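You operate a simulated robot arm through the tools that you are given. There is no shell and no other tool. Be economical: measure what you need, move in short steps, check, and stop when the job is done.

You run a simulated robot arm. Do the job below in one go: nothing can be reset, and whatever is moved stays where it is left.

Task
Clamp the dark batten and tap the red dowel flush with the mallet.
Fine: the other dowel stays proud; put the mallet back. Set down upright: mallet.

Only the result counts: the job must be done as asked and must still hold three seconds after the hand-in. Knocking over, shifting, dropping, spilling or breaking anything else fails it.

Robot
A 6-joint arm with a two-finger parallel gripper, fixed in place. Base frame: the origin is at the foot of the arm, x ahead of it, y to its left, z up; the work surface is at about z = 0. Units: m, rad, N and s.
With the tool pointing down near the work surface it reaches from about 0.14 to 0.58 m from the base axis. Its first joint turns from -1.152 to 1.152 rad. Payload 2.1 kg.
The TCP is the grasp point between the finger pads, 0.03 m short of the fingertips. In the tool frame z runs along the fingers and y along their closing line. Largest opening 0.094 m; finger width 0.028, thickness 0.01; the body of the gripper, 0.05 by 0.096 m, starts 0.055 m behind the TCP.
Orientation is told as [roll, pitch, yaw] about the base's x, y, z axes, in that order, counted from this pose: with the fingers straight down and closing along the base's y, the tool's x points along the base's -x, its y along +y and its z along -z.

Tools
- The arm moves only by the tool servo_tool. Its arguments are lists of equal length, an entry for each row: "slide": the shift along the tool's x, y, z in units of 200 mm (1.0 is 200 mm), a list of three; "delta_rot": the turn, a rotation vector about the tool's x, y, z in units of 180 degrees (1.0 is 180 degrees), a list of three; "gripper": the finger opening in cm, from 0 to 9.4. In form: {"slide": [[tx, ty, tz], ...], "delta_rot": [[rx, ry, rz], ...], "gripper": [gripper, ...]}. A call has 1 to 8 rows; each row is the pose to reach, as a shift and turn from the pose commanded when the call began, along the tool's axes at that moment. A call with a number of a shift or a turn outside -1 to 1 is refused whole. Each row takes 0.2 s and may step no farther than 0.05 m and 0.15 rad from the row before; otherwise, or with a gripper value out of range, the whole call is refused. A pose out of reach is approached as far as the arm can. The call stops where the force on the tool passes 90 N (or 10 N more than at its start, if that is more) or the arm is blocked; 0.2 s more then pass. The fingers move at their own pace (about 0.072 m/s each) and stop on an object; they squeeze with about 30 N. The grip force told is the motor's: it shows also when the fingers shut on nothing. Time passes only in rows, and 0.2 s behind the last, so rows that repeat a pose let the fingers close. It gives the time, the measured TCP pose, the force on the tool (base axes), the opening and the grip force at its end, in the units of the frame above (readings bear some noise), with the torque about the TCP (base axes, N m) and any sound that the robot's microphone picked up.
- Cameras (640 x 400 px; columns grow to the right, rows downward): "scene" is fixed at [0.0644, -0.3769, 0.5007]; the picture's right is [0.71, -0.70, 0.00], its down [-0.29, -0.29, -0.91] and it looks along [0.64, 0.65, -0.41] (base axes); focal length 285 px, centre (320, 200). "wrist" rides on the gripper at [0.076, 0.014, -0.103] in the tool frame; the picture's right is [-0.18, 0.98, 0.00], its down [-0.75, -0.14, -0.64] and it looks along [-0.63, -0.12, 0.77] (tool axes); focal length 243 px, centre (320, 200). There is no depth. A picture from a camera that has moved, and an enlarged one, comes with that camera's place and axes in the base frame and with its lens.
- get_image(camera): a new picture of that camera. It takes no simulated time.
- enlarge(camera, box): a new picture of the part [left, top, right, bottom] of that camera's present view, enlarged. It takes no simulated time.
- job_done(): hands the job in; it is judged then, once.

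Go step by step. Nothing tells you positions but the pictures and the camera data: compare them with the known pose of the tool, close in by small moves and look again before you grip or let go. The budget is 120 turns and 64 pictures, counting those below and the enlarged ones. Unless the task says otherwise, let go and move clear before handing in, and close with one line.

The tools are called as name(argument=value, ...) on one line, values as JSON. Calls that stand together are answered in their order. servo_tool: Moves the arm, as the interface text tells. Its arguments: {"type":"object","properties":{"slide":{"type":"array"},"delta_rot":{"type":"array"},"gripper":{"type":"array"}},"required":["slide","delta_rot","gripper"]} The other tools are called the same way: get_image (camera) takes a picture; enlarge (camera, box) takes an enlarged picture of a part of a camera's view; job_done () hands the job in.

At the start:

```text
t: 0.0
tool_pos: [0.309, 0.0746, 0.3833]
ee_rot: [0.001, -0.003, 0.0]
wrist_force: [0.2, -0.8, -0.8]
moment: [0.02, -0.02, 0.02]
grip_width: 0.0939
grip_force: 0.0
```

scene: 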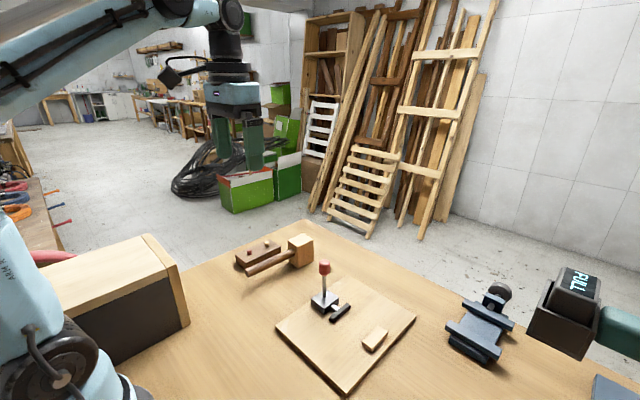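
wrist: 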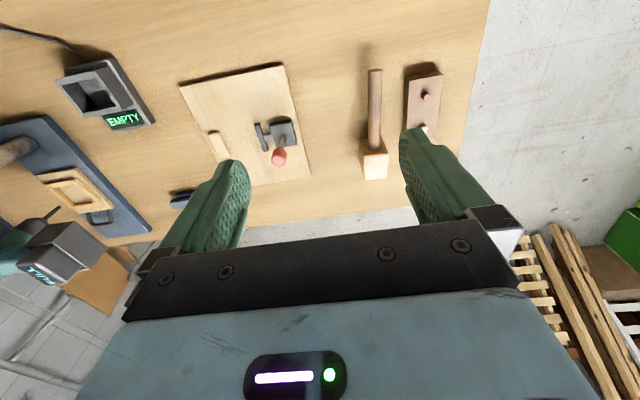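

I see a board with a toggle clamp (red knob), a small light block on the board, and a mallet and a dark batten with two dowels beyond it. I'll look closer before moving.

enlarge(camera="scene", box=[220, 220, 420, 400])

enlarge(camera="wrist", box=[170, 40, 470, 200])

enlarge(camera="scene", box=[220, 220, 330, 290])

```text
2.22 times, centred on (320, 310) of scene
camera zoom: at [0.0644, -0.3769, 0.5007], right [0.71, -0.7, 0.0], down [-0.29, -0.29, -0.91], along [0.64, 0.65, -0.41], focal length 633 px, centre (320, -44)
```

zoom: 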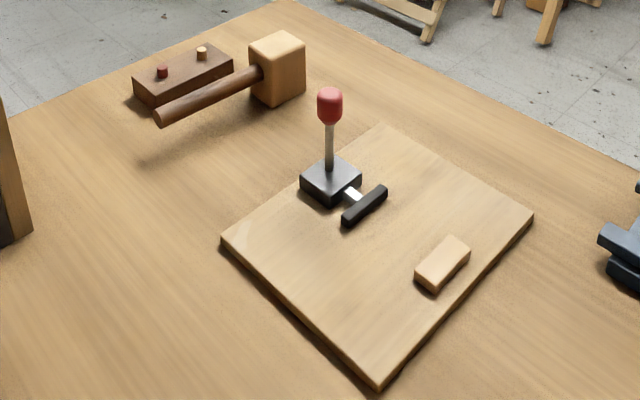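

```text
2.13 times, centred on (320, 120) of wrist
camera zoom: at [0.2322, 0.0891, 0.4862], right [0.18, 0.98, 0.0], down [0.75, -0.14, 0.64], along [0.63, -0.12, -0.77], focal length 518 px, centre (320, 371)
```

zoom: 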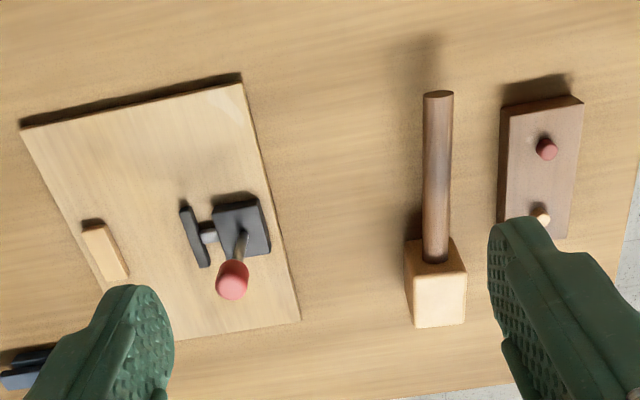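

```text
5.71 times, centred on (275, 255) of scene
camera zoom: at [0.0644, -0.3769, 0.5007], right [0.71, -0.7, 0.0], down [-0.29, -0.29, -0.91], along [0.64, 0.65, -0.41], focal length 1628 px, centre (577, -114)
```

zoom: 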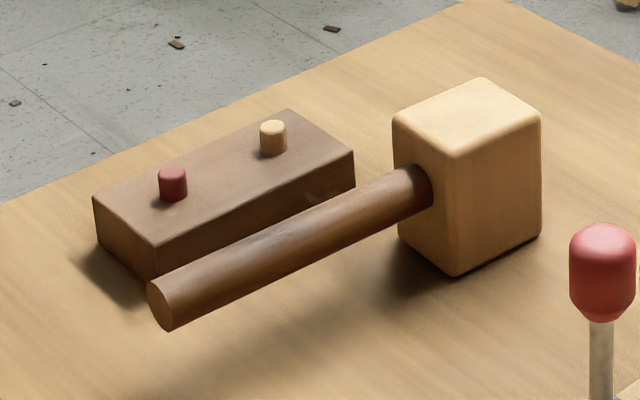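

The batten is about 0.12 x 0.054 x 0.02 m, lying along x near (0.43, 0.25), with the red dowel at x≈0.397. It has to sit between the clamp pad and the stop block on the board. I'll move the wrist camera over the clamp to measure that gap.

servo_tool(slide=[[-0.03, -0.17, 0.08], [-0.06, -0.34, 0.16], [-0.09, -0.51, 0.24], [-0.12, -0.68, 0.32], [-0.15, -0.85, 0.4]], delta_rot=[[0, 0, 0], [0, 0, 0], [0, 0, 0], [0, 0, 0], [0, 0, 0]], gripper=[9.4, 9.4, 9.4, 9.4, 9.4])

get_image(camera="wrist")

enlarge(camera="scene", box=[280, 250, 400, 360])

```text
t: 1.2
tool_pos: [0.3392, -0.0968, 0.3016]
ee_rot: [0.001, -0.002, 0.0]
wrist_force: [0.6, -0.8, 0.2]
moment: [-0.03, 0.01, -0.01]
grip_width: 0.0938
grip_force: 0.1
```

```text
58 pictures are left
camera wrist: at [0.2629, -0.0822, 0.4045], right [0.18, 0.98, 0.0], down [0.75, -0.14, 0.64], along [0.63, -0.12, -0.77], focal length 243 px, centre (320, 200)
```

wrist: 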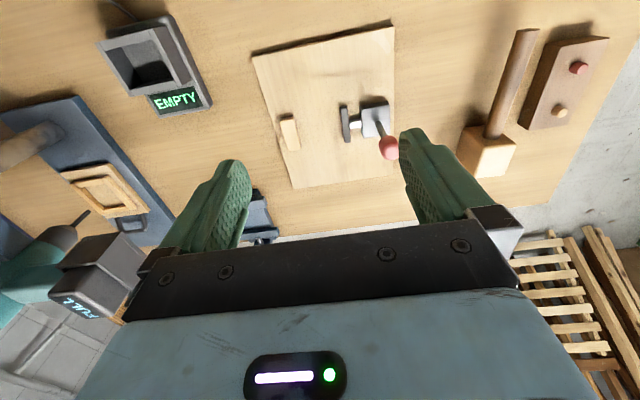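

```text
3.64 times, centred on (340, 305) of scene
camera zoom: at [0.0644, -0.3769, 0.5007], right [0.71, -0.7, 0.0], down [-0.29, -0.29, -0.91], along [0.64, 0.65, -0.41], focal length 1036 px, centre (247, -182)
```

zoom: 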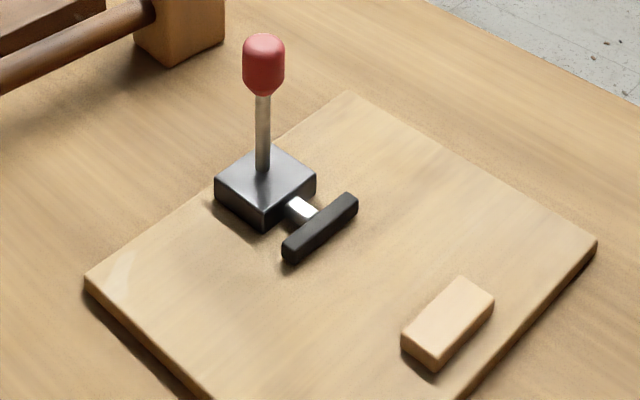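

The tool is over the board. I'll zoom in to measure the gap between pad and stop.

enlarge(camera="wrist", box=[250, 60, 410, 180])

enlarge(camera="wrist", box=[460, 20, 620, 180])

```text
3.33 times, centred on (330, 120) of wrist
camera zoom: at [0.2629, -0.0822, 0.4045], right [0.18, 0.98, 0.0], down [0.75, -0.14, 0.64], along [0.63, -0.12, -0.77], focal length 809 px, centre (287, 467)
```

zoom: 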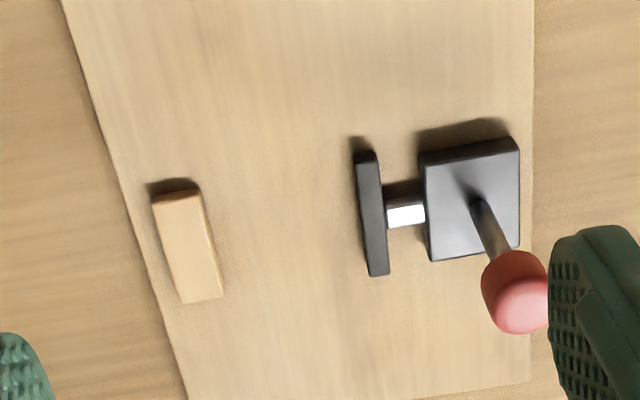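

```text
2.50 times, centred on (540, 100) of wrist
camera zoom: at [0.2629, -0.0822, 0.4045], right [0.18, 0.98, 0.0], down [0.75, -0.14, 0.64], along [0.63, -0.12, -0.77], focal length 606 px, centre (-230, 450)
```

zoom: 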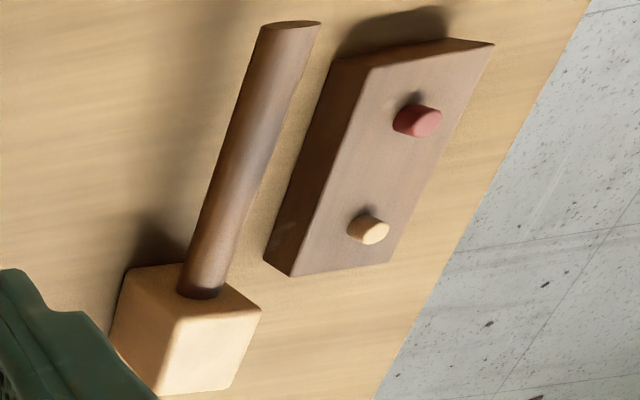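

The pad-to-stop gap is about 75 mm (y −0.150 to −0.075) and the batten is about 56 mm wide, so I'll grip the batten near its −x end, clear of the pad and stop. Next I'll move above it.

servo_tool(slide=[[-0.03, 0.2, 0.05], [-0.06, 0.4, 0.1], [-0.09, 0.6, 0.15], [-0.12, 0.8, 0.2], [-0.15, 0.99, 0.25]], delta_rot=[[0, 0, 0], [0, 0, 0], [0, 0, 0], [0, 0, 0], [0, 0, 0]], gripper=[9.4, 9.4, 9.4, 9.4, 9.4])

servo_tool(slide=[[-0.02, 0.19, 0.12], [-0.04, 0.38, 0.24], [-0.06, 0.57, 0.36], [-0.09, 0.76, 0.5]], delta_rot=[[0, 0, 0], [0, 0, 0], [0, 0, 0], [0, 0, 0]], gripper=[9.4, 9.4, 9.4, 9.4])

get_image(camera="wrist")

enlarge(camera="scene", box=[200, 170, 360, 290])

```text
t: 2.4
tool_pos: [0.3682, 0.1042, 0.2538]
ee_rot: [0.002, 0.0, -0.001]
wrist_force: [0.8, 0.7, -1.1]
moment: [-0.01, 0.03, -0.01]
grip_width: 0.094
grip_force: 0.1
```

```text
t: 3.4
tool_pos: [0.3861, 0.2547, 0.1553]
ee_rot: [0.002, -0.004, 0.0]
wrist_force: [0.7, 0.7, 0.0]
moment: [0.01, 0.01, 0.01]
grip_width: 0.0938
grip_force: 0.0
```

```text
54 pictures are left
camera wrist: at [0.3101, 0.2696, 0.2588], right [0.18, 0.98, 0.0], down [0.75, -0.14, 0.64], along [0.63, -0.12, -0.77], focal length 243 px, centre (320, 200)
```

wrist: 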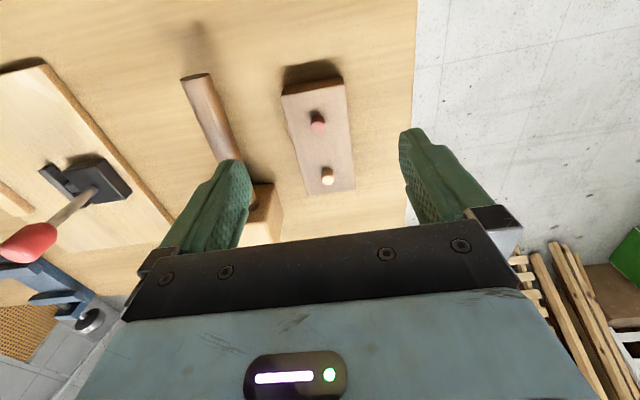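

```text
3.33 times, centred on (280, 230) of scene
camera zoom: at [0.0644, -0.3769, 0.5007], right [0.71, -0.7, 0.0], down [-0.29, -0.29, -0.91], along [0.64, 0.65, -0.41], focal length 950 px, centre (453, 100)
```

zoom: 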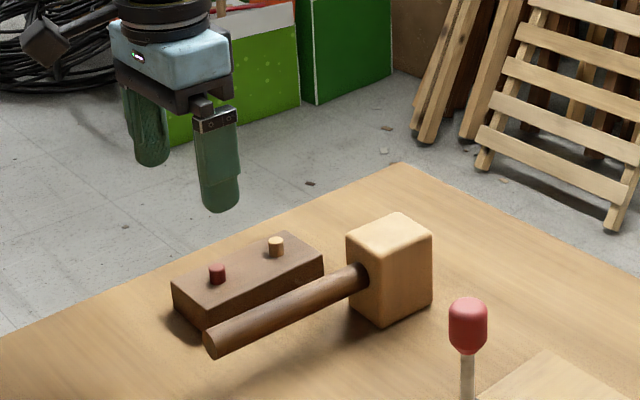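

The batten is centred at y≈0.251 between the fingers. I'll descend with the tips about 6 mm above the table and close gently.

servo_tool(slide=[[-0.01, -0.015, 0.2], [-0.01, -0.015, 0.4], [-0.01, -0.015, 0.595], [-0.01, -0.015, 0.595]], delta_rot=[[0, 0, 0], [0, 0, 0], [0, 0, 0], [0, 0, 0]], gripper=[9.4, 9.4, 9.4, 9.4])

servo_tool(slide=[[0, 0, 0], [0, 0, 0], [0, 0, 0], [0, 0, 0]], delta_rot=[[0, 0, 0], [0, 0, 0], [0, 0, 0], [0, 0, 0]], gripper=[6.5, 5.0, 5.0, 5.0])

enlarge(camera="scene", box=[200, 170, 360, 290])

```text
t: 4.4
tool_pos: [0.3882, 0.2535, 0.035]
ee_rot: [0.002, -0.001, 0.001]
wrist_force: [0.4, 0.1, -0.2]
moment: [0.02, -0.01, 0.0]
grip_width: 0.094
grip_force: 0.1
```

```text
t: 5.4
tool_pos: [0.3886, 0.2534, 0.0351]
ee_rot: [0.0, 0.001, 0.0]
wrist_force: [-0.8, 0.5, 0.1]
moment: [0.03, 0.06, -0.01]
grip_width: 0.0597
grip_force: 29.7
```

```text
3.33 times, centred on (280, 230) of scene
camera zoom: at [0.0644, -0.3769, 0.5007], right [0.71, -0.7, 0.0], down [-0.29, -0.29, -0.91], along [0.64, 0.65, -0.41], focal length 950 px, centre (453, 100)
```

zoom: 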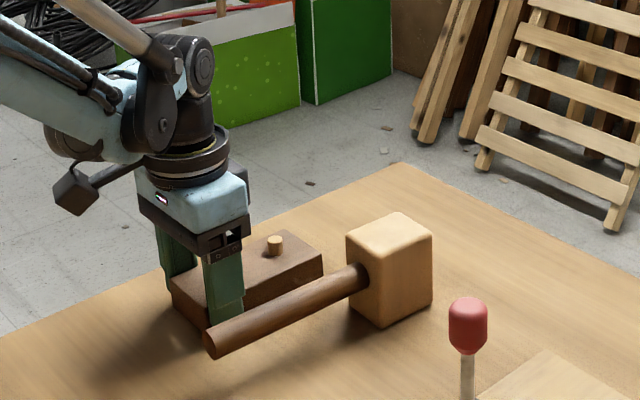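

The grip is firm at a batten width of 59.7 mm. I'll lift it straight up and check that it hangs level.

servo_tool(slide=[[0, 0, -0.1], [0, 0, -0.3], [0, 0, -0.54], [0, 0, -0.78], [0, 0, -0.78]], delta_rot=[[0, 0, 0], [0, 0, 0], [0, 0, 0], [0, 0, 0], [0, 0, 0]], gripper=[5, 5, 5, 5, 5])

enlarge(camera="scene", box=[200, 100, 360, 290])

```text
t: 6.6
tool_pos: [0.3881, 0.2535, 0.1883]
ee_rot: [0.001, -0.001, 0.001]
wrist_force: [-0.1, -0.7, -1.9]
moment: [0.02, 0.08, 0.01]
grip_width: 0.0593
grip_force: 29.7
```

```text
2.11 times, centred on (280, 195) of scene
camera zoom: at [0.0644, -0.3769, 0.5007], right [0.71, -0.7, 0.0], down [-0.29, -0.29, -0.91], along [0.64, 0.65, -0.41], focal length 600 px, centre (404, 210)
```

zoom: 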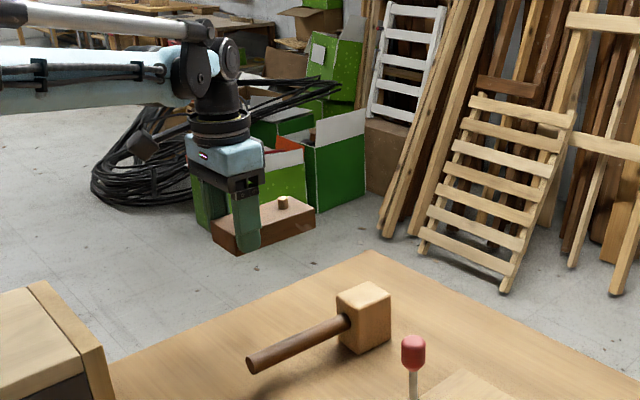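

It hangs level. I'll carry it over the board.

servo_tool(slide=[[0.0, -0.19, 0], [0.02, -0.38, 0], [0.04, -0.57, 0], [0.05, -0.76, 0], [0.06, -0.95, 0]], delta_rot=[[0, 0, 0], [0, 0, 0], [0, 0, 0], [0, 0, 0], [0, 0, 0]], gripper=[5, 5, 5, 5, 5])

servo_tool(slide=[[0.01, -0.2, 0], [0.02, -0.4, 0], [0.03, -0.6, 0], [0.04, -0.8, 0], [0.04, -0.9, 0], [0.04, -0.9, 0]], delta_rot=[[0, 0, 0], [0, 0, 0], [0, 0, 0], [0, 0, 0], [0, 0, 0], [0, 0, 0]], gripper=[5, 5, 5, 5, 5, 5])

get_image(camera="wrist")

enlarge(camera="scene", box=[240, 160, 440, 400])

```text
t: 7.8
tool_pos: [0.3781, 0.061, 0.1926]
ee_rot: [0.001, -0.001, 0.001]
wrist_force: [0.0, 0.1, -1.3]
moment: [-0.01, 0.06, -0.02]
grip_width: 0.0594
grip_force: 29.9
```

```text
t: 9.2
tool_pos: [0.3683, -0.1184, 0.1907]
ee_rot: [0.003, 0.0, 0.0]
wrist_force: [-0.2, 1.2, -1.4]
moment: [0.01, 0.02, -0.01]
grip_width: 0.0596
grip_force: 29.8
```

```text
50 pictures are left
camera wrist: at [0.2923, -0.1039, 0.2934], right [0.18, 0.98, 0.0], down [0.75, -0.14, 0.64], along [0.63, -0.12, -0.77], focal length 243 px, centre (320, 200)
```

wrist: 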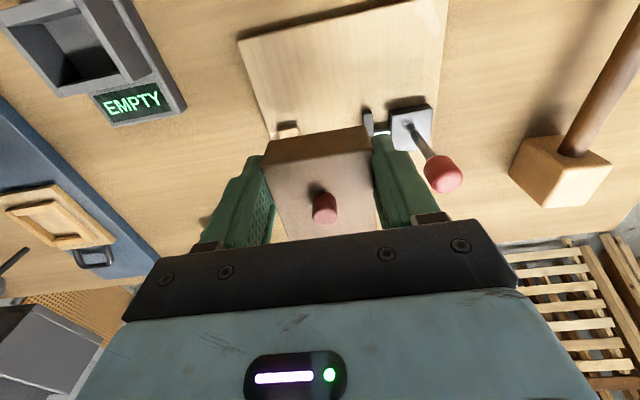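

```text
1.67 times, centred on (340, 280) of scene
camera zoom: at [0.0644, -0.3769, 0.5007], right [0.71, -0.7, 0.0], down [-0.29, -0.29, -0.91], along [0.64, 0.65, -0.41], focal length 475 px, centre (287, 67)
```

zoom: 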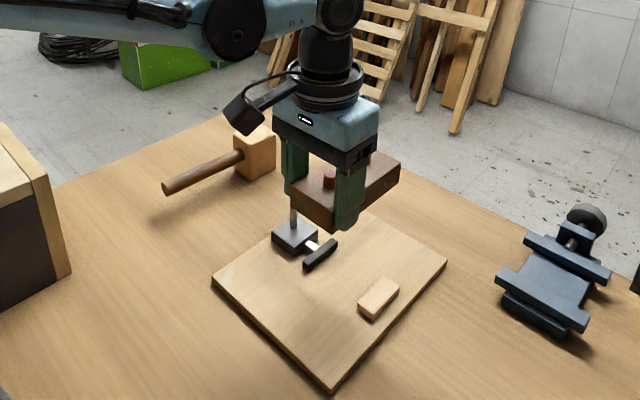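

It's lined up between the pad and the stop. I'll lower it to just above the board and check the clearance.

servo_tool(slide=[[0, 0.01, 0.22], [0, 0.01, 0.44], [0, 0.01, 0.56], [0, 0.01, 0.6], [0, 0.01, 0.6]], delta_rot=[[0, 0, 0], [0, 0, 0], [0, 0, 0], [0, 0, 0], [0, 0, 0]], gripper=[5, 5, 5, 5, 5])

enlarge(camera="wrist", box=[220, 60, 480, 240])

enlarge(camera="scene", box=[280, 240, 420, 380])

```text
t: 10.4
tool_pos: [0.3692, -0.115, 0.0689]
ee_rot: [0.002, 0.001, 0.0]
wrist_force: [-0.2, -0.3, -1.2]
moment: [0.0, 0.06, 0.03]
grip_width: 0.0592
grip_force: 29.7
```

```text
2.22 times, centred on (350, 150) of wrist
camera zoom: at [0.2927, -0.1004, 0.1725], right [0.18, 0.98, 0.0], down [0.75, -0.14, 0.64], along [0.63, -0.12, -0.77], focal length 539 px, centre (253, 311)
```

zoom: 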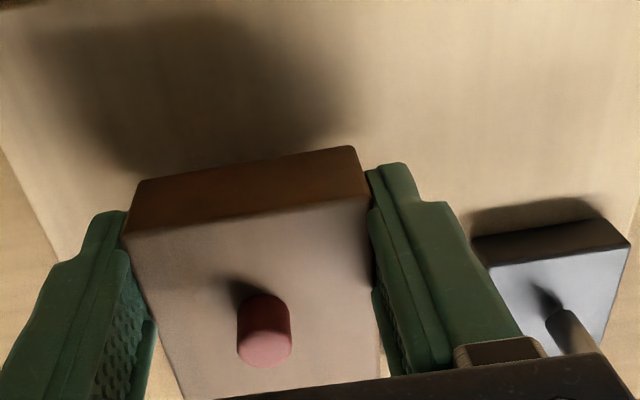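

```text
2.86 times, centred on (350, 310) of scene
camera zoom: at [0.0644, -0.3769, 0.5007], right [0.71, -0.7, 0.0], down [-0.29, -0.29, -0.91], along [0.64, 0.65, -0.41], focal length 814 px, centre (234, -114)
```

zoom: 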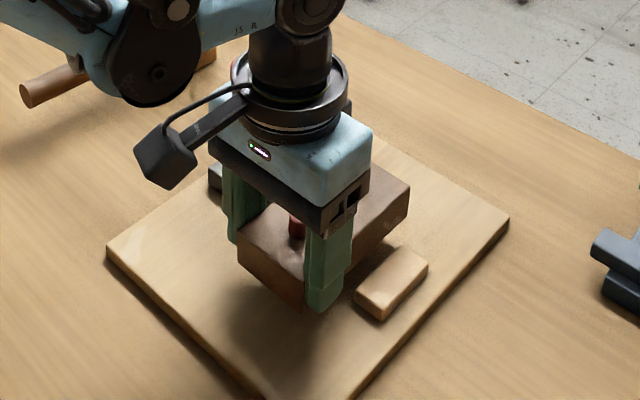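

Clearances look fine. I'll lower it the last 20 mm slowly.

servo_tool(slide=[[0, 0, 0.04], [0, 0, 0.07], [0, 0, 0.09], [0, 0, 0.1], [0, 0, 0.105]], delta_rot=[[0, 0, 0], [0, 0, 0], [0, 0, 0], [0, 0, 0], [0, 0, 0]], gripper=[5, 5, 5, 5, 5])

enlarge(camera="scene", box=[280, 240, 420, 380])

```text
t: 11.6
tool_pos: [0.3688, -0.116, 0.0493]
ee_rot: [0.004, -0.001, -0.001]
wrist_force: [0.0, -0.2, -1.9]
moment: [-0.02, 0.1, -0.02]
grip_width: 0.0594
grip_force: 29.8
```

```text
2.86 times, centred on (350, 310) of scene
camera zoom: at [0.0644, -0.3769, 0.5007], right [0.71, -0.7, 0.0], down [-0.29, -0.29, -0.91], along [0.64, 0.65, -0.41], focal length 814 px, centre (234, -114)
```

zoom: 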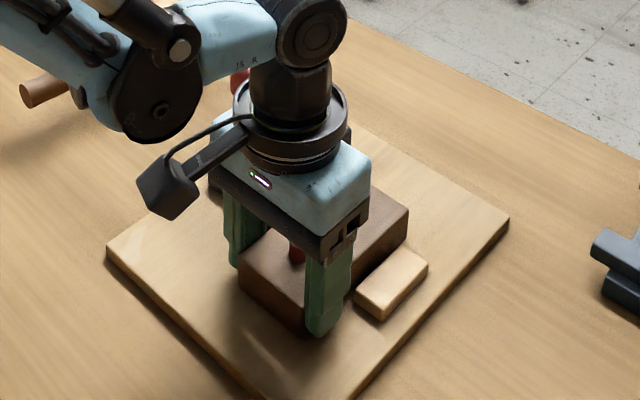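

It's nearly down, with no contact force yet. I'll go on in 1 mm steps.

servo_tool(slide=[[0, 0, 0.005], [0, 0, 0.01], [0, 0, 0.015]], delta_rot=[[0, 0, 0], [0, 0, 0], [0, 0, 0]], gripper=[5, 5, 5])

```text
t: 12.4
tool_pos: [0.3687, -0.1163, 0.0465]
ee_rot: [-0.001, 0.001, -0.001]
wrist_force: [-5.2, -0.1, 39.0]
moment: [-0.09, -0.03, -0.16]
grip_width: 0.0595
grip_force: 29.7
```

The batten is touching the board. I'll ease off 1 mm, release and rise.

servo_tool(slide=[[0, 0, -0.006], [0, 0, -0.006], [0, 0, -0.006], [0, 0, -0.006]], delta_rot=[[0, 0, 0], [0, 0, 0], [0, 0, 0], [0, 0, 0]], gripper=[5, 6.4, 7.6, 7.6])

servo_tool(slide=[[0, 0, -0.15], [0, 0, -0.35], [0, 0, -0.55], [0, 0, -0.75], [0.2, 0, -0.85]], delta_rot=[[0, 0, 0], [0, 0, 0], [0, 0, 0], [0, 0, 0], [0, 0, 0]], gripper=[7.6, 7.6, 7.6, 7.6, 7.6])

get_image(camera="wrist")

enlarge(camera="scene", box=[280, 240, 420, 380])

```text
t: 13.4
tool_pos: [0.3687, -0.1152, 0.0469]
ee_rot: [0.001, -0.001, -0.001]
wrist_force: [-0.2, -0.6, -0.3]
moment: [-0.01, 0.0, 0.0]
grip_width: 0.0761
grip_force: 0.1
```

```text
t: 14.6
tool_pos: [0.3301, -0.117, 0.2174]
ee_rot: [0.002, 0.001, 0.0]
wrist_force: [0.9, 0.7, 0.3]
moment: [0.04, -0.03, -0.02]
grip_width: 0.0761
grip_force: 0.0
```

```text
45 pictures are left
camera wrist: at [0.2526, -0.1023, 0.3207], right [0.18, 0.98, 0.0], down [0.75, -0.14, 0.64], along [0.63, -0.12, -0.77], focal length 243 px, centre (320, 200)
```

wrist: 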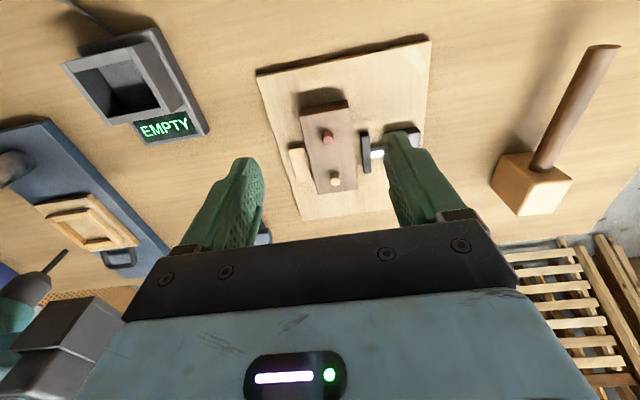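

```text
2.86 times, centred on (350, 310) of scene
camera zoom: at [0.0645, -0.3769, 0.5007], right [0.71, -0.7, 0.0], down [-0.29, -0.29, -0.91], along [0.64, 0.65, -0.41], focal length 814 px, centre (234, -114)
```

zoom: 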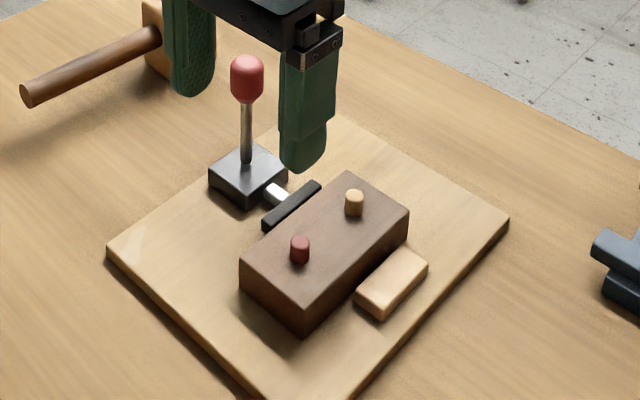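

The batten sits well between pad and stop. Next I'll close the fingers and go to the +y side of the red knob, to push the lever toward the batten.

servo_tool(slide=[[-0.12, 0.18, 0], [-0.25, 0.36, 0], [-0.37, 0.54, 0], [-0.5, 0.74, 0], [-0.5, 0.74, 0.2], [-0.5, 0.74, 0.4]], delta_rot=[[0, 0, 0], [0, 0, 0], [0, 0, 0], [0, 0, 0], [0, 0, 0], [0, 0, 0]], gripper=[4, 2, 0, 0, 0, 0])

get_image(camera="wrist")

enlarge(camera="scene", box=[260, 180, 420, 340])

```text
t: 16.0
tool_pos: [0.4307, 0.0324, 0.1395]
ee_rot: [0.002, -0.003, 0.0]
wrist_force: [0.0, -0.9, 0.3]
moment: [0.01, -0.02, 0.01]
grip_width: 0.0001
grip_force: 29.9
```

```text
43 pictures are left
camera wrist: at [0.3535, 0.0465, 0.2416], right [0.18, 0.98, 0.0], down [0.75, -0.14, 0.64], along [0.63, -0.12, -0.77], focal length 243 px, centre (320, 200)
```

wrist: 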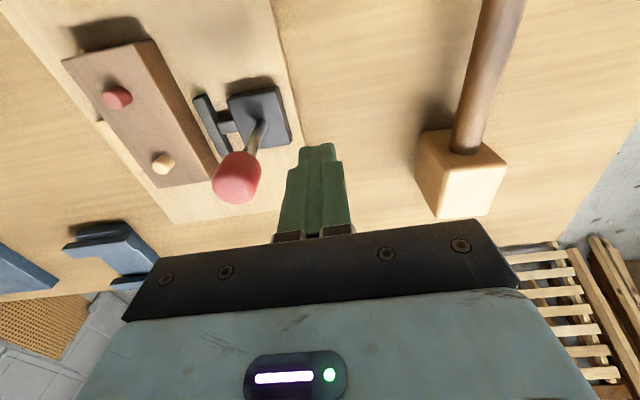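

```text
2.50 times, centred on (340, 260) of scene
camera zoom: at [0.0644, -0.3769, 0.5007], right [0.71, -0.7, 0.0], down [-0.29, -0.29, -0.91], along [0.64, 0.65, -0.41], focal length 712 px, centre (270, 50)
```

zoom: 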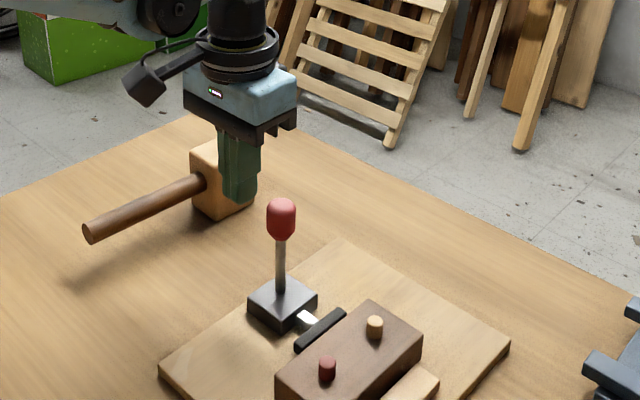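

The knob is centred near (0.43, −0.021, 0.108). I'll lower the fingertips to knob height and push gently toward −y.

servo_tool(slide=[[0, 0, 0.07], [0, -0.1, 0.07], [0, -0.15, 0.07], [0, -0.18, 0.07], [0, -0.21, 0.07], [0, -0.24, 0.075]], delta_rot=[[0, 0, 0], [0, 0, 0], [0, 0, 0], [0, 0, 0], [0, 0, 0], [0, 0, 0]], gripper=[0, 0, 0, 0, 0, 0])

enlarge(camera="scene", box=[280, 240, 420, 380])

```text
t: 17.4
tool_pos: [0.4284, 0.005, 0.1254]
ee_rot: [0.045, -0.001, 0.026]
wrist_force: [-1.6, 23.9, 2.0]
moment: [-0.02, -0.01, 0.02]
grip_width: 0.0
grip_force: 30.0
stopped in row 6: the force on the tool passed its limit at 94 N (the readings are from after the stop); the commanded pose is now the measured one
```

```text
2.86 times, centred on (350, 310) of scene
camera zoom: at [0.0643, -0.377, 0.5007], right [0.71, -0.7, 0.0], down [-0.29, -0.29, -0.91], along [0.64, 0.65, -0.41], focal length 814 px, centre (234, -114)
```

zoom: 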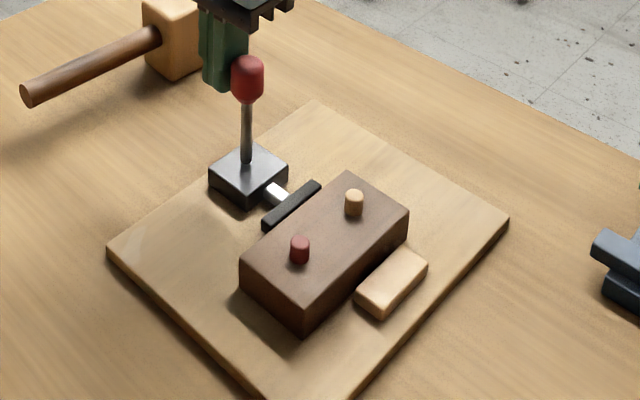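

Pushing toward −y is blocked, so that is the lever's end stop. It must swing the other way, toward +y. I'll back off, straddle the knob with open fingers and push it toward +y.

servo_tool(slide=[[0, 0.1, 0], [0, 0.1, -0.2], [0, 0.1, -0.3], [-0.008, -0.06, -0.3], [-0.008, -0.125, -0.3], [-0.008, -0.125, -0.3]], delta_rot=[[0.0143, 0, 0.0083], [0.0143, 0, 0.0083], [0.0143, 0, 0.0083], [0.0143, 0, 0.0083], [0.0143, 0, 0.0083], [0.0143, 0, 0.0083]], gripper=[0, 0, 4, 6, 6, 6])

get_image(camera="wrist")

```text
t: 18.8
tool_pos: [0.432, -0.0258, 0.1839]
ee_rot: [-0.006, 0.0, -0.005]
wrist_force: [0.8, -0.5, 0.1]
moment: [0.01, -0.01, -0.02]
grip_width: 0.06
grip_force: 0.0
```

```text
40 pictures are left
camera wrist: at [0.3554, -0.0105, 0.2865], right [0.19, 0.98, -0.01], down [0.75, -0.14, 0.64], along [0.63, -0.13, -0.76], focal length 243 px, centre (320, 200)
```

wrist: 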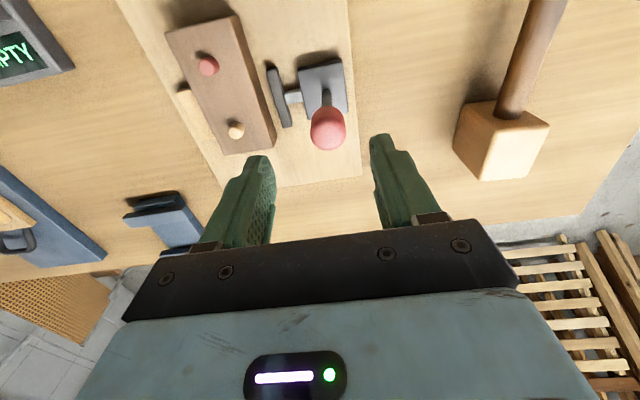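

The knob is between the fingers. I'll descend and push toward +y.

servo_tool(slide=[[0, 0, 0.17], [0, 0, 0.32], [0, 0.06, 0.32], [0, 0.11, 0.32], [0, 0.14, 0.32], [0, 0.17, 0.32], [0, 0.2, 0.32]], delta_rot=[[0, 0, 0], [0, 0, 0], [0, 0, 0], [0, 0, 0], [0, 0, 0], [0, 0, 0], [0, 0, 0]], gripper=[6, 6, 6, 6, 6, 6, 6])

enlarge(camera="scene", box=[280, 240, 420, 380])

```text
t: 20.4
tool_pos: [0.4307, 0.013, 0.1192]
ee_rot: [-0.008, -0.001, -0.005]
wrist_force: [-0.9, -1.2, 0.5]
moment: [-0.01, 0.01, 0.01]
grip_width: 0.0605
grip_force: 0.5
```

```text
2.86 times, centred on (350, 310) of scene
camera zoom: at [0.0644, -0.3769, 0.5007], right [0.71, -0.7, 0.0], down [-0.29, -0.29, -0.91], along [0.64, 0.65, -0.41], focal length 814 px, centre (234, -114)
```

zoom: 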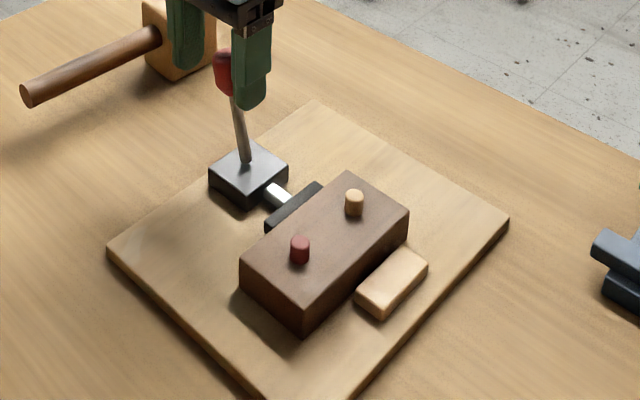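

The lever swings toward +y and the pad is moving toward the batten. I'll keep following the arc.

servo_tool(slide=[[0, 0.03, 0.02], [0, 0.06, 0.04], [0, 0.09, 0.06], [0, 0.12, 0.08], [0, 0.15, 0.1]], delta_rot=[[0, 0, 0], [0, 0, 0], [0, 0, 0], [0, 0, 0], [0, 0, 0]], gripper=[6, 6, 6, 6, 6])

enlarge(camera="scene", box=[280, 240, 420, 380])

```text
t: 21.6
tool_pos: [0.4323, 0.0435, 0.0971]
ee_rot: [-0.009, -0.002, -0.006]
wrist_force: [-0.6, 0.4, -0.2]
moment: [0.01, 0.02, 0.01]
grip_width: 0.0602
grip_force: 0.1
```

```text
2.86 times, centred on (350, 310) of scene
camera zoom: at [0.0644, -0.3769, 0.5007], right [0.71, -0.7, 0.0], down [-0.29, -0.29, -0.91], along [0.64, 0.65, -0.41], focal length 814 px, centre (234, -114)
```

zoom: 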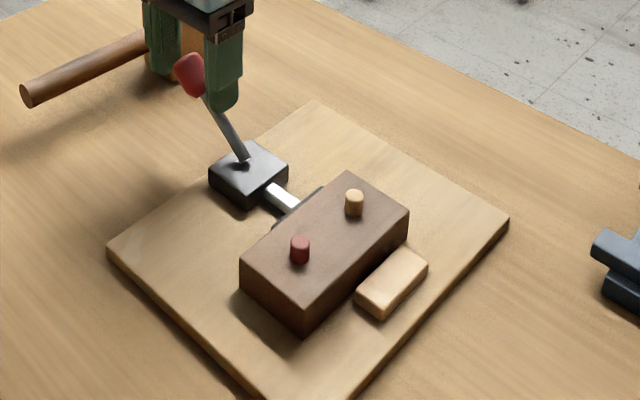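

The lever is at about 40° and the pad is about to touch. I'll continue, watching the force.

servo_tool(slide=[[0, 0.02, 0.03], [0, 0.04, 0.06], [0, 0.06, 0.09], [0, 0.075, 0.12]], delta_rot=[[0, 0, 0], [0, 0, 0], [0, 0, 0], [0, 0, 0]], gripper=[6, 6, 6, 6])

enlarge(camera="scene", box=[280, 240, 420, 380])

```text
t: 22.5
tool_pos: [0.4319, 0.0534, 0.0828]
ee_rot: [-0.019, 0.003, -0.006]
wrist_force: [-0.7, -2.4, 32.6]
moment: [-1.1, 0.02, 0.15]
grip_width: 0.0615
grip_force: 1.1
stopped in row 4: the force on the tool passed its limit at 109 N (the readings are from after the stop); the commanded pose is now the measured one
```

```text
2.86 times, centred on (350, 310) of scene
camera zoom: at [0.0643, -0.3769, 0.5007], right [0.71, -0.7, 0.0], down [-0.29, -0.29, -0.91], along [0.64, 0.65, -0.41], focal length 814 px, centre (234, -114)
```

zoom: 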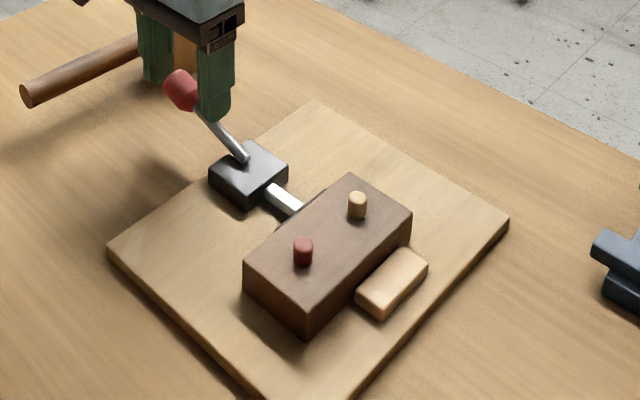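

The batten is being pushed onto the stop, but the fingertip landed on the rod. I'll raise the tip a little and push on the knob itself.

servo_tool(slide=[[0, 0, -0.06], [0, 0, -0.1], [0, 0.03, -0.1], [0, 0.06, -0.1], [0, 0.09, -0.085]], delta_rot=[[-0.006, 0, 0], [-0.006, 0, 0], [-0.006, 0, 0], [-0.006, 0, 0], [-0.006, 0, 0]], gripper=[6, 6, 6, 6, 6])

enlarge(camera="scene", box=[280, 240, 420, 380])

get_image(camera="wrist")

```text
t: 23.7
tool_pos: [0.4323, 0.0715, 0.0991]
ee_rot: [0.002, 0.003, -0.008]
wrist_force: [0.4, -2.6, 5.8]
moment: [-0.27, 0.01, 0.02]
grip_width: 0.0618
grip_force: 1.2
```

```text
2.86 times, centred on (350, 310) of scene
camera zoom: at [0.0644, -0.3769, 0.5007], right [0.71, -0.7, 0.0], down [-0.29, -0.29, -0.91], along [0.64, 0.65, -0.41], focal length 814 px, centre (234, -114)
```

zoom: 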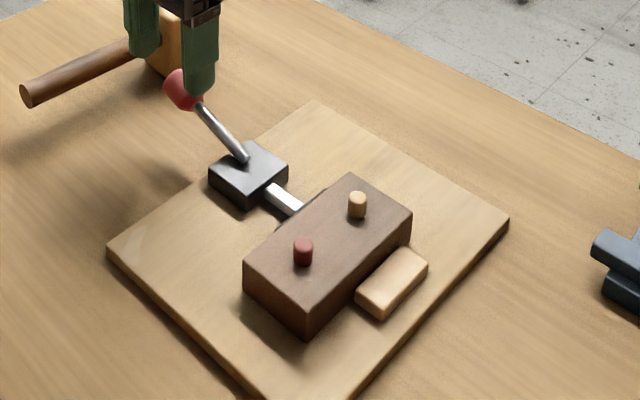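

```text
35 pictures are left
camera wrist: at [0.3558, 0.0869, 0.2026], right [0.19, 0.98, 0.0], down [0.75, -0.15, 0.64], along [0.63, -0.12, -0.77], focal length 243 px, centre (320, 200)
```

wrist: 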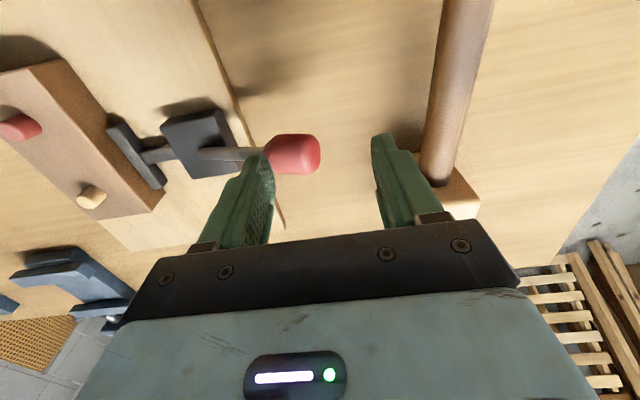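

The lever is at about 62° with the knob near (0.43, 0.054, 0.06). I'll close the fingers and press the knob down from above.

servo_tool(slide=[[0, -0.02, -0.12], [0, -0.02, -0.23], [0, -0.08, -0.23], [0, -0.08, -0.23], [0, -0.08, -0.1], [0, -0.08, 0.0]], delta_rot=[[0, 0, 0], [0, 0, 0], [0, 0, 0], [0, 0, 0], [0, 0, 0], [0, 0, 0]], gripper=[6, 5, 0, 0, 0, 0])

servo_tool(slide=[[0, 0, 0.02], [0, 0, 0.04], [0, 0, 0.06], [0, 0.01, 0.08], [0, 0.02, 0.1]], delta_rot=[[0, 0, 0], [0, 0, 0], [0, 0, 0], [0, 0, 0], [0, 0, 0]], gripper=[0, 0, 0, 0, 0])

enlarge(camera="scene", box=[280, 240, 420, 380])

```text
t: 25.2
tool_pos: [0.431, 0.0583, 0.1032]
ee_rot: [0.008, 0.006, -0.006]
wrist_force: [-2.7, -4.0, 54.4]
moment: [0.24, 0.12, -0.02]
grip_width: 0.0
grip_force: 29.7
stopped in row 6: the force on the tool passed its limit at 104 N (the readings are from after the stop); the commanded pose is now the measured one
```

```text
t: 25.6
tool_pos: [0.4299, 0.0579, 0.1043]
ee_rot: [0.006, 0.006, -0.008]
wrist_force: [-1.9, -5.6, 54.4]
moment: [0.27, 0.1, -0.04]
grip_width: 0.0002
grip_force: 30.0
stopped in row 1: the force on the tool passed its limit at 99 N (the readings are from after the stop); the commanded pose is now the measured one
```

```text
2.86 times, centred on (350, 310) of scene
camera zoom: at [0.0642, -0.377, 0.5007], right [0.71, -0.7, 0.0], down [-0.29, -0.29, -0.91], along [0.64, 0.65, -0.41], focal length 814 px, centre (234, -114)
```

zoom: 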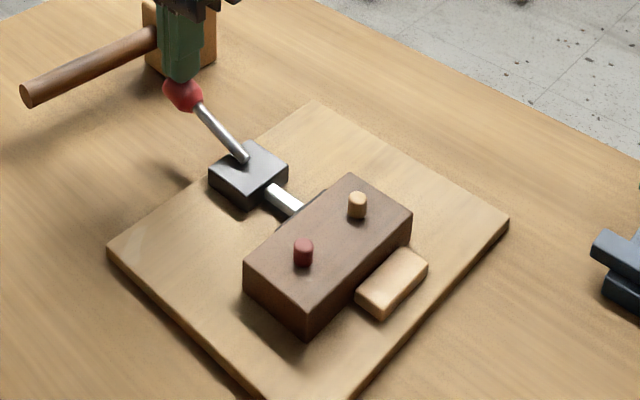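

The knob now resists about 100 N, so the clamp appears tight. I'll lift off and check that the lever stays over and the batten is held.

servo_tool(slide=[[0, 0, -0.1], [0, 0, -0.3], [0.2, 0, -0.45], [0.4, 0, -0.55], [0.4, 0, -0.55]], delta_rot=[[0.002, 0.002, -0.0025], [0.002, 0.002, -0.0025], [0.002, 0.002, -0.0025], [0.002, 0.002, -0.0025], [0.002, 0.002, -0.0025]], gripper=[0, 0, 0, 0, 0])

enlarge(camera="scene", box=[300, 260, 400, 360])

get_image(camera="wrist")

```text
t: 26.8
tool_pos: [0.3497, 0.0595, 0.2126]
ee_rot: [0.001, 0.013, 0.002]
wrist_force: [0.3, 0.8, -0.3]
moment: [-0.01, 0.01, 0.02]
grip_width: 0.0
grip_force: 30.0
```

```text
4.00 times, centred on (350, 310) of scene
camera zoom: at [0.0644, -0.3769, 0.5007], right [0.71, -0.7, 0.0], down [-0.29, -0.29, -0.91], along [0.64, 0.65, -0.41], focal length 1140 px, centre (200, -240)
```

zoom: 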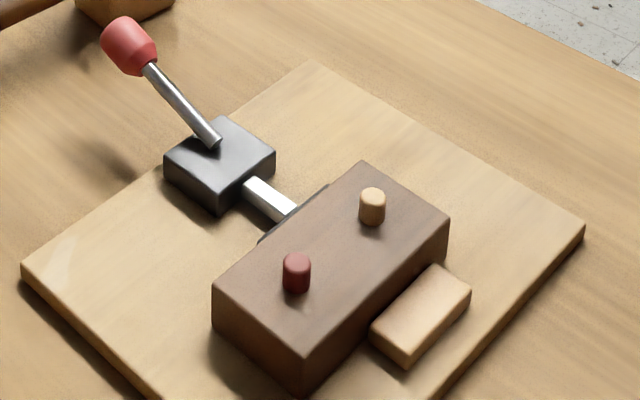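

```text
32 pictures are left
camera wrist: at [0.2755, 0.073, 0.3162], right [0.18, 0.98, 0.0], down [0.76, -0.14, 0.63], along [0.62, -0.12, -0.77], focal length 243 px, centre (320, 200)
```

wrist: 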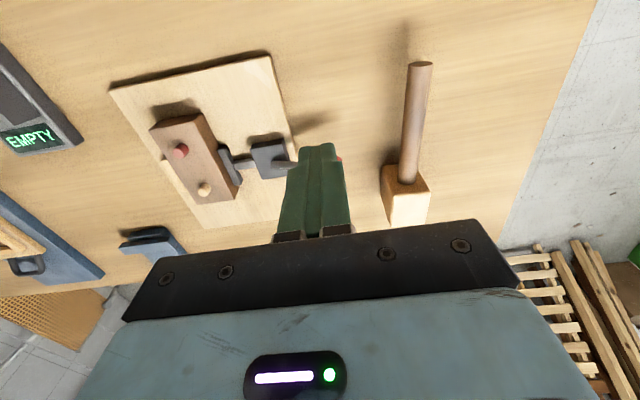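

enlarge(camera="wrist", box=[140, 90, 300, 210])

enlarge(camera="wrist", box=[360, 50, 460, 230])

```text
3.33 times, centred on (220, 150) of wrist
camera zoom: at [0.2755, 0.073, 0.3162], right [0.18, 0.98, 0.0], down [0.76, -0.14, 0.63], along [0.62, -0.12, -0.77], focal length 809 px, centre (653, 367)
```

zoom: 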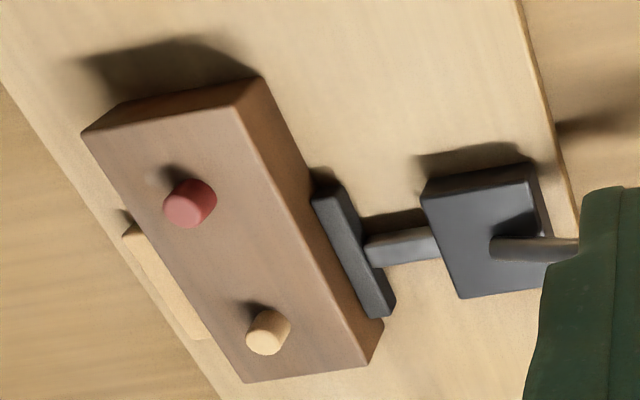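

```text
2.22 times, centred on (410, 140) of wrist
camera zoom: at [0.2755, 0.073, 0.3162], right [0.18, 0.98, 0.0], down [0.76, -0.14, 0.63], along [0.62, -0.12, -0.77], focal length 539 px, centre (120, 333)
```

zoom: 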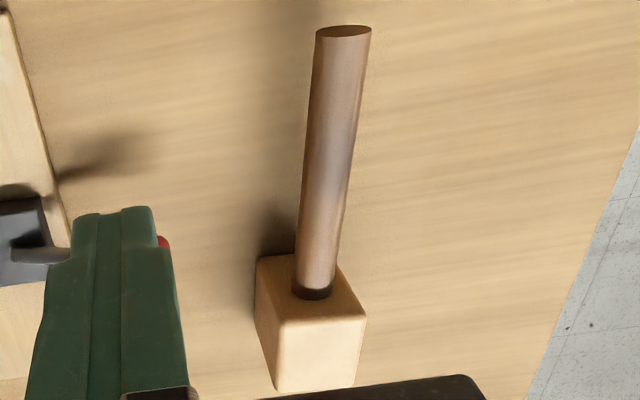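

The pad is tight against the batten and the batten is on the stop. For the mallet, I'll grip its head (about 50 mm wide) from above, since that is stiffer than holding the handle. I'll go above it now.

servo_tool(slide=[[-0.2, 0.12, 0], [-0.4, 0.24, 0], [-0.6, 0.36, 0], [-0.79, 0.465, 0], [-0.79, 0.465, 0.15], [-0.79, 0.465, 0.35], [-0.79, 0.465, 0.35]], delta_rot=[[0, -0.004, 0], [0, -0.004, 0], [0, -0.004, 0], [0, -0.004, 0], [0, -0.004, 0], [0, -0.004, 0], [0, -0.004, 0]], gripper=[4, 7.6, 7.6, 7.6, 7.6, 7.6, 7.6])

get_image(camera="wrist")

enlarge(camera="scene", box=[230, 170, 350, 290])

```text
t: 28.4
tool_pos: [0.5068, 0.1504, 0.1421]
ee_rot: [0.001, 0.0, 0.004]
wrist_force: [0.1, 0.7, -0.4]
moment: [-0.01, 0.0, 0.0]
grip_width: 0.0759
grip_force: 0.1
```

```text
29 pictures are left
camera wrist: at [0.4311, 0.1654, 0.2451], right [0.18, 0.98, 0.0], down [0.75, -0.14, 0.64], along [0.63, -0.12, -0.77], focal length 243 px, centre (320, 200)
```

wrist: 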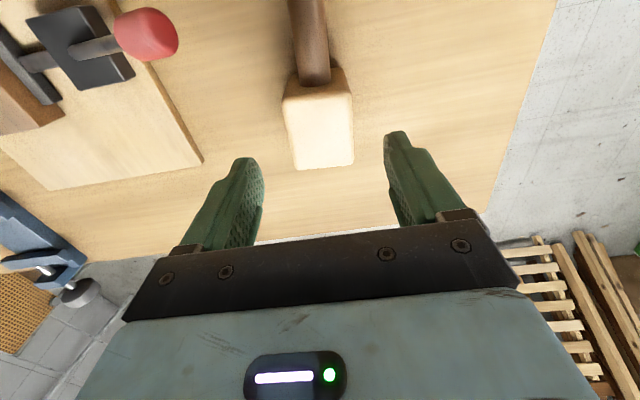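

```text
3.33 times, centred on (290, 230) of scene
camera zoom: at [0.0644, -0.3769, 0.5007], right [0.71, -0.7, 0.0], down [-0.29, -0.29, -0.91], along [0.64, 0.65, -0.41], focal length 950 px, centre (420, 100)
```

zoom: 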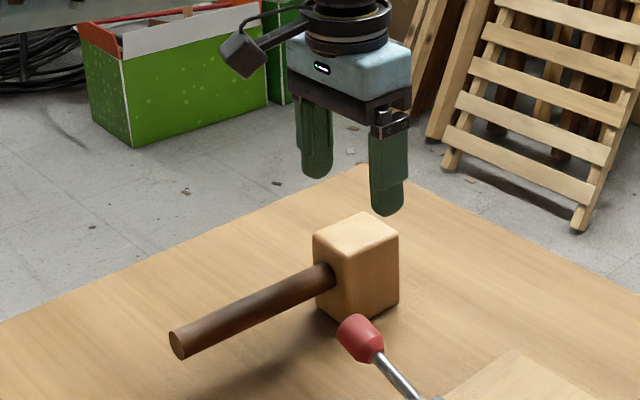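

The head is centred between the fingers at about (0.511, 0.150). I'll descend and grip.

servo_tool(slide=[[-0.01, 0, 0.2], [-0.01, 0, 0.4], [-0.01, 0, 0.47], [-0.01, 0, 0.47], [-0.01, 0, 0.47], [-0.01, 0, 0.47], [-0.01, 0, 0.47]], delta_rot=[[0, 0, 0], [0, 0, 0], [0, 0, 0], [0, 0, 0], [0, 0, 0], [0, 0, 0], [0, 0, 0]], gripper=[7.6, 7.6, 7.6, 7.6, 5.5, 4, 4])

servo_tool(slide=[[0, 0, 0], [0, 0, 0]], delta_rot=[[0, 0, 0], [0, 0, 0]], gripper=[4, 4])

enlarge(camera="scene", box=[230, 170, 350, 290])

```text
t: 30.0
tool_pos: [0.5098, 0.152, 0.0467]
ee_rot: [0.002, 0.0, 0.006]
wrist_force: [0.4, -0.3, 0.0]
moment: [0.01, -0.06, 0.01]
grip_width: 0.0554
grip_force: 29.7
```

```text
t: 30.6
tool_pos: [0.5102, 0.1498, 0.0467]
ee_rot: [0.001, -0.001, 0.006]
wrist_force: [0.4, -0.1, 0.3]
moment: [0.01, -0.11, 0.01]
grip_width: 0.0552
grip_force: 30.2
```

```text
3.33 times, centred on (290, 230) of scene
camera zoom: at [0.0644, -0.3769, 0.5007], right [0.71, -0.7, 0.0], down [-0.29, -0.29, -0.91], along [0.64, 0.65, -0.41], focal length 950 px, centre (420, 100)
```

zoom: 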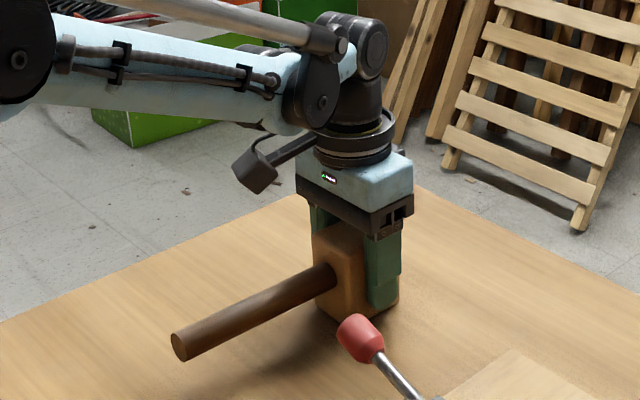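

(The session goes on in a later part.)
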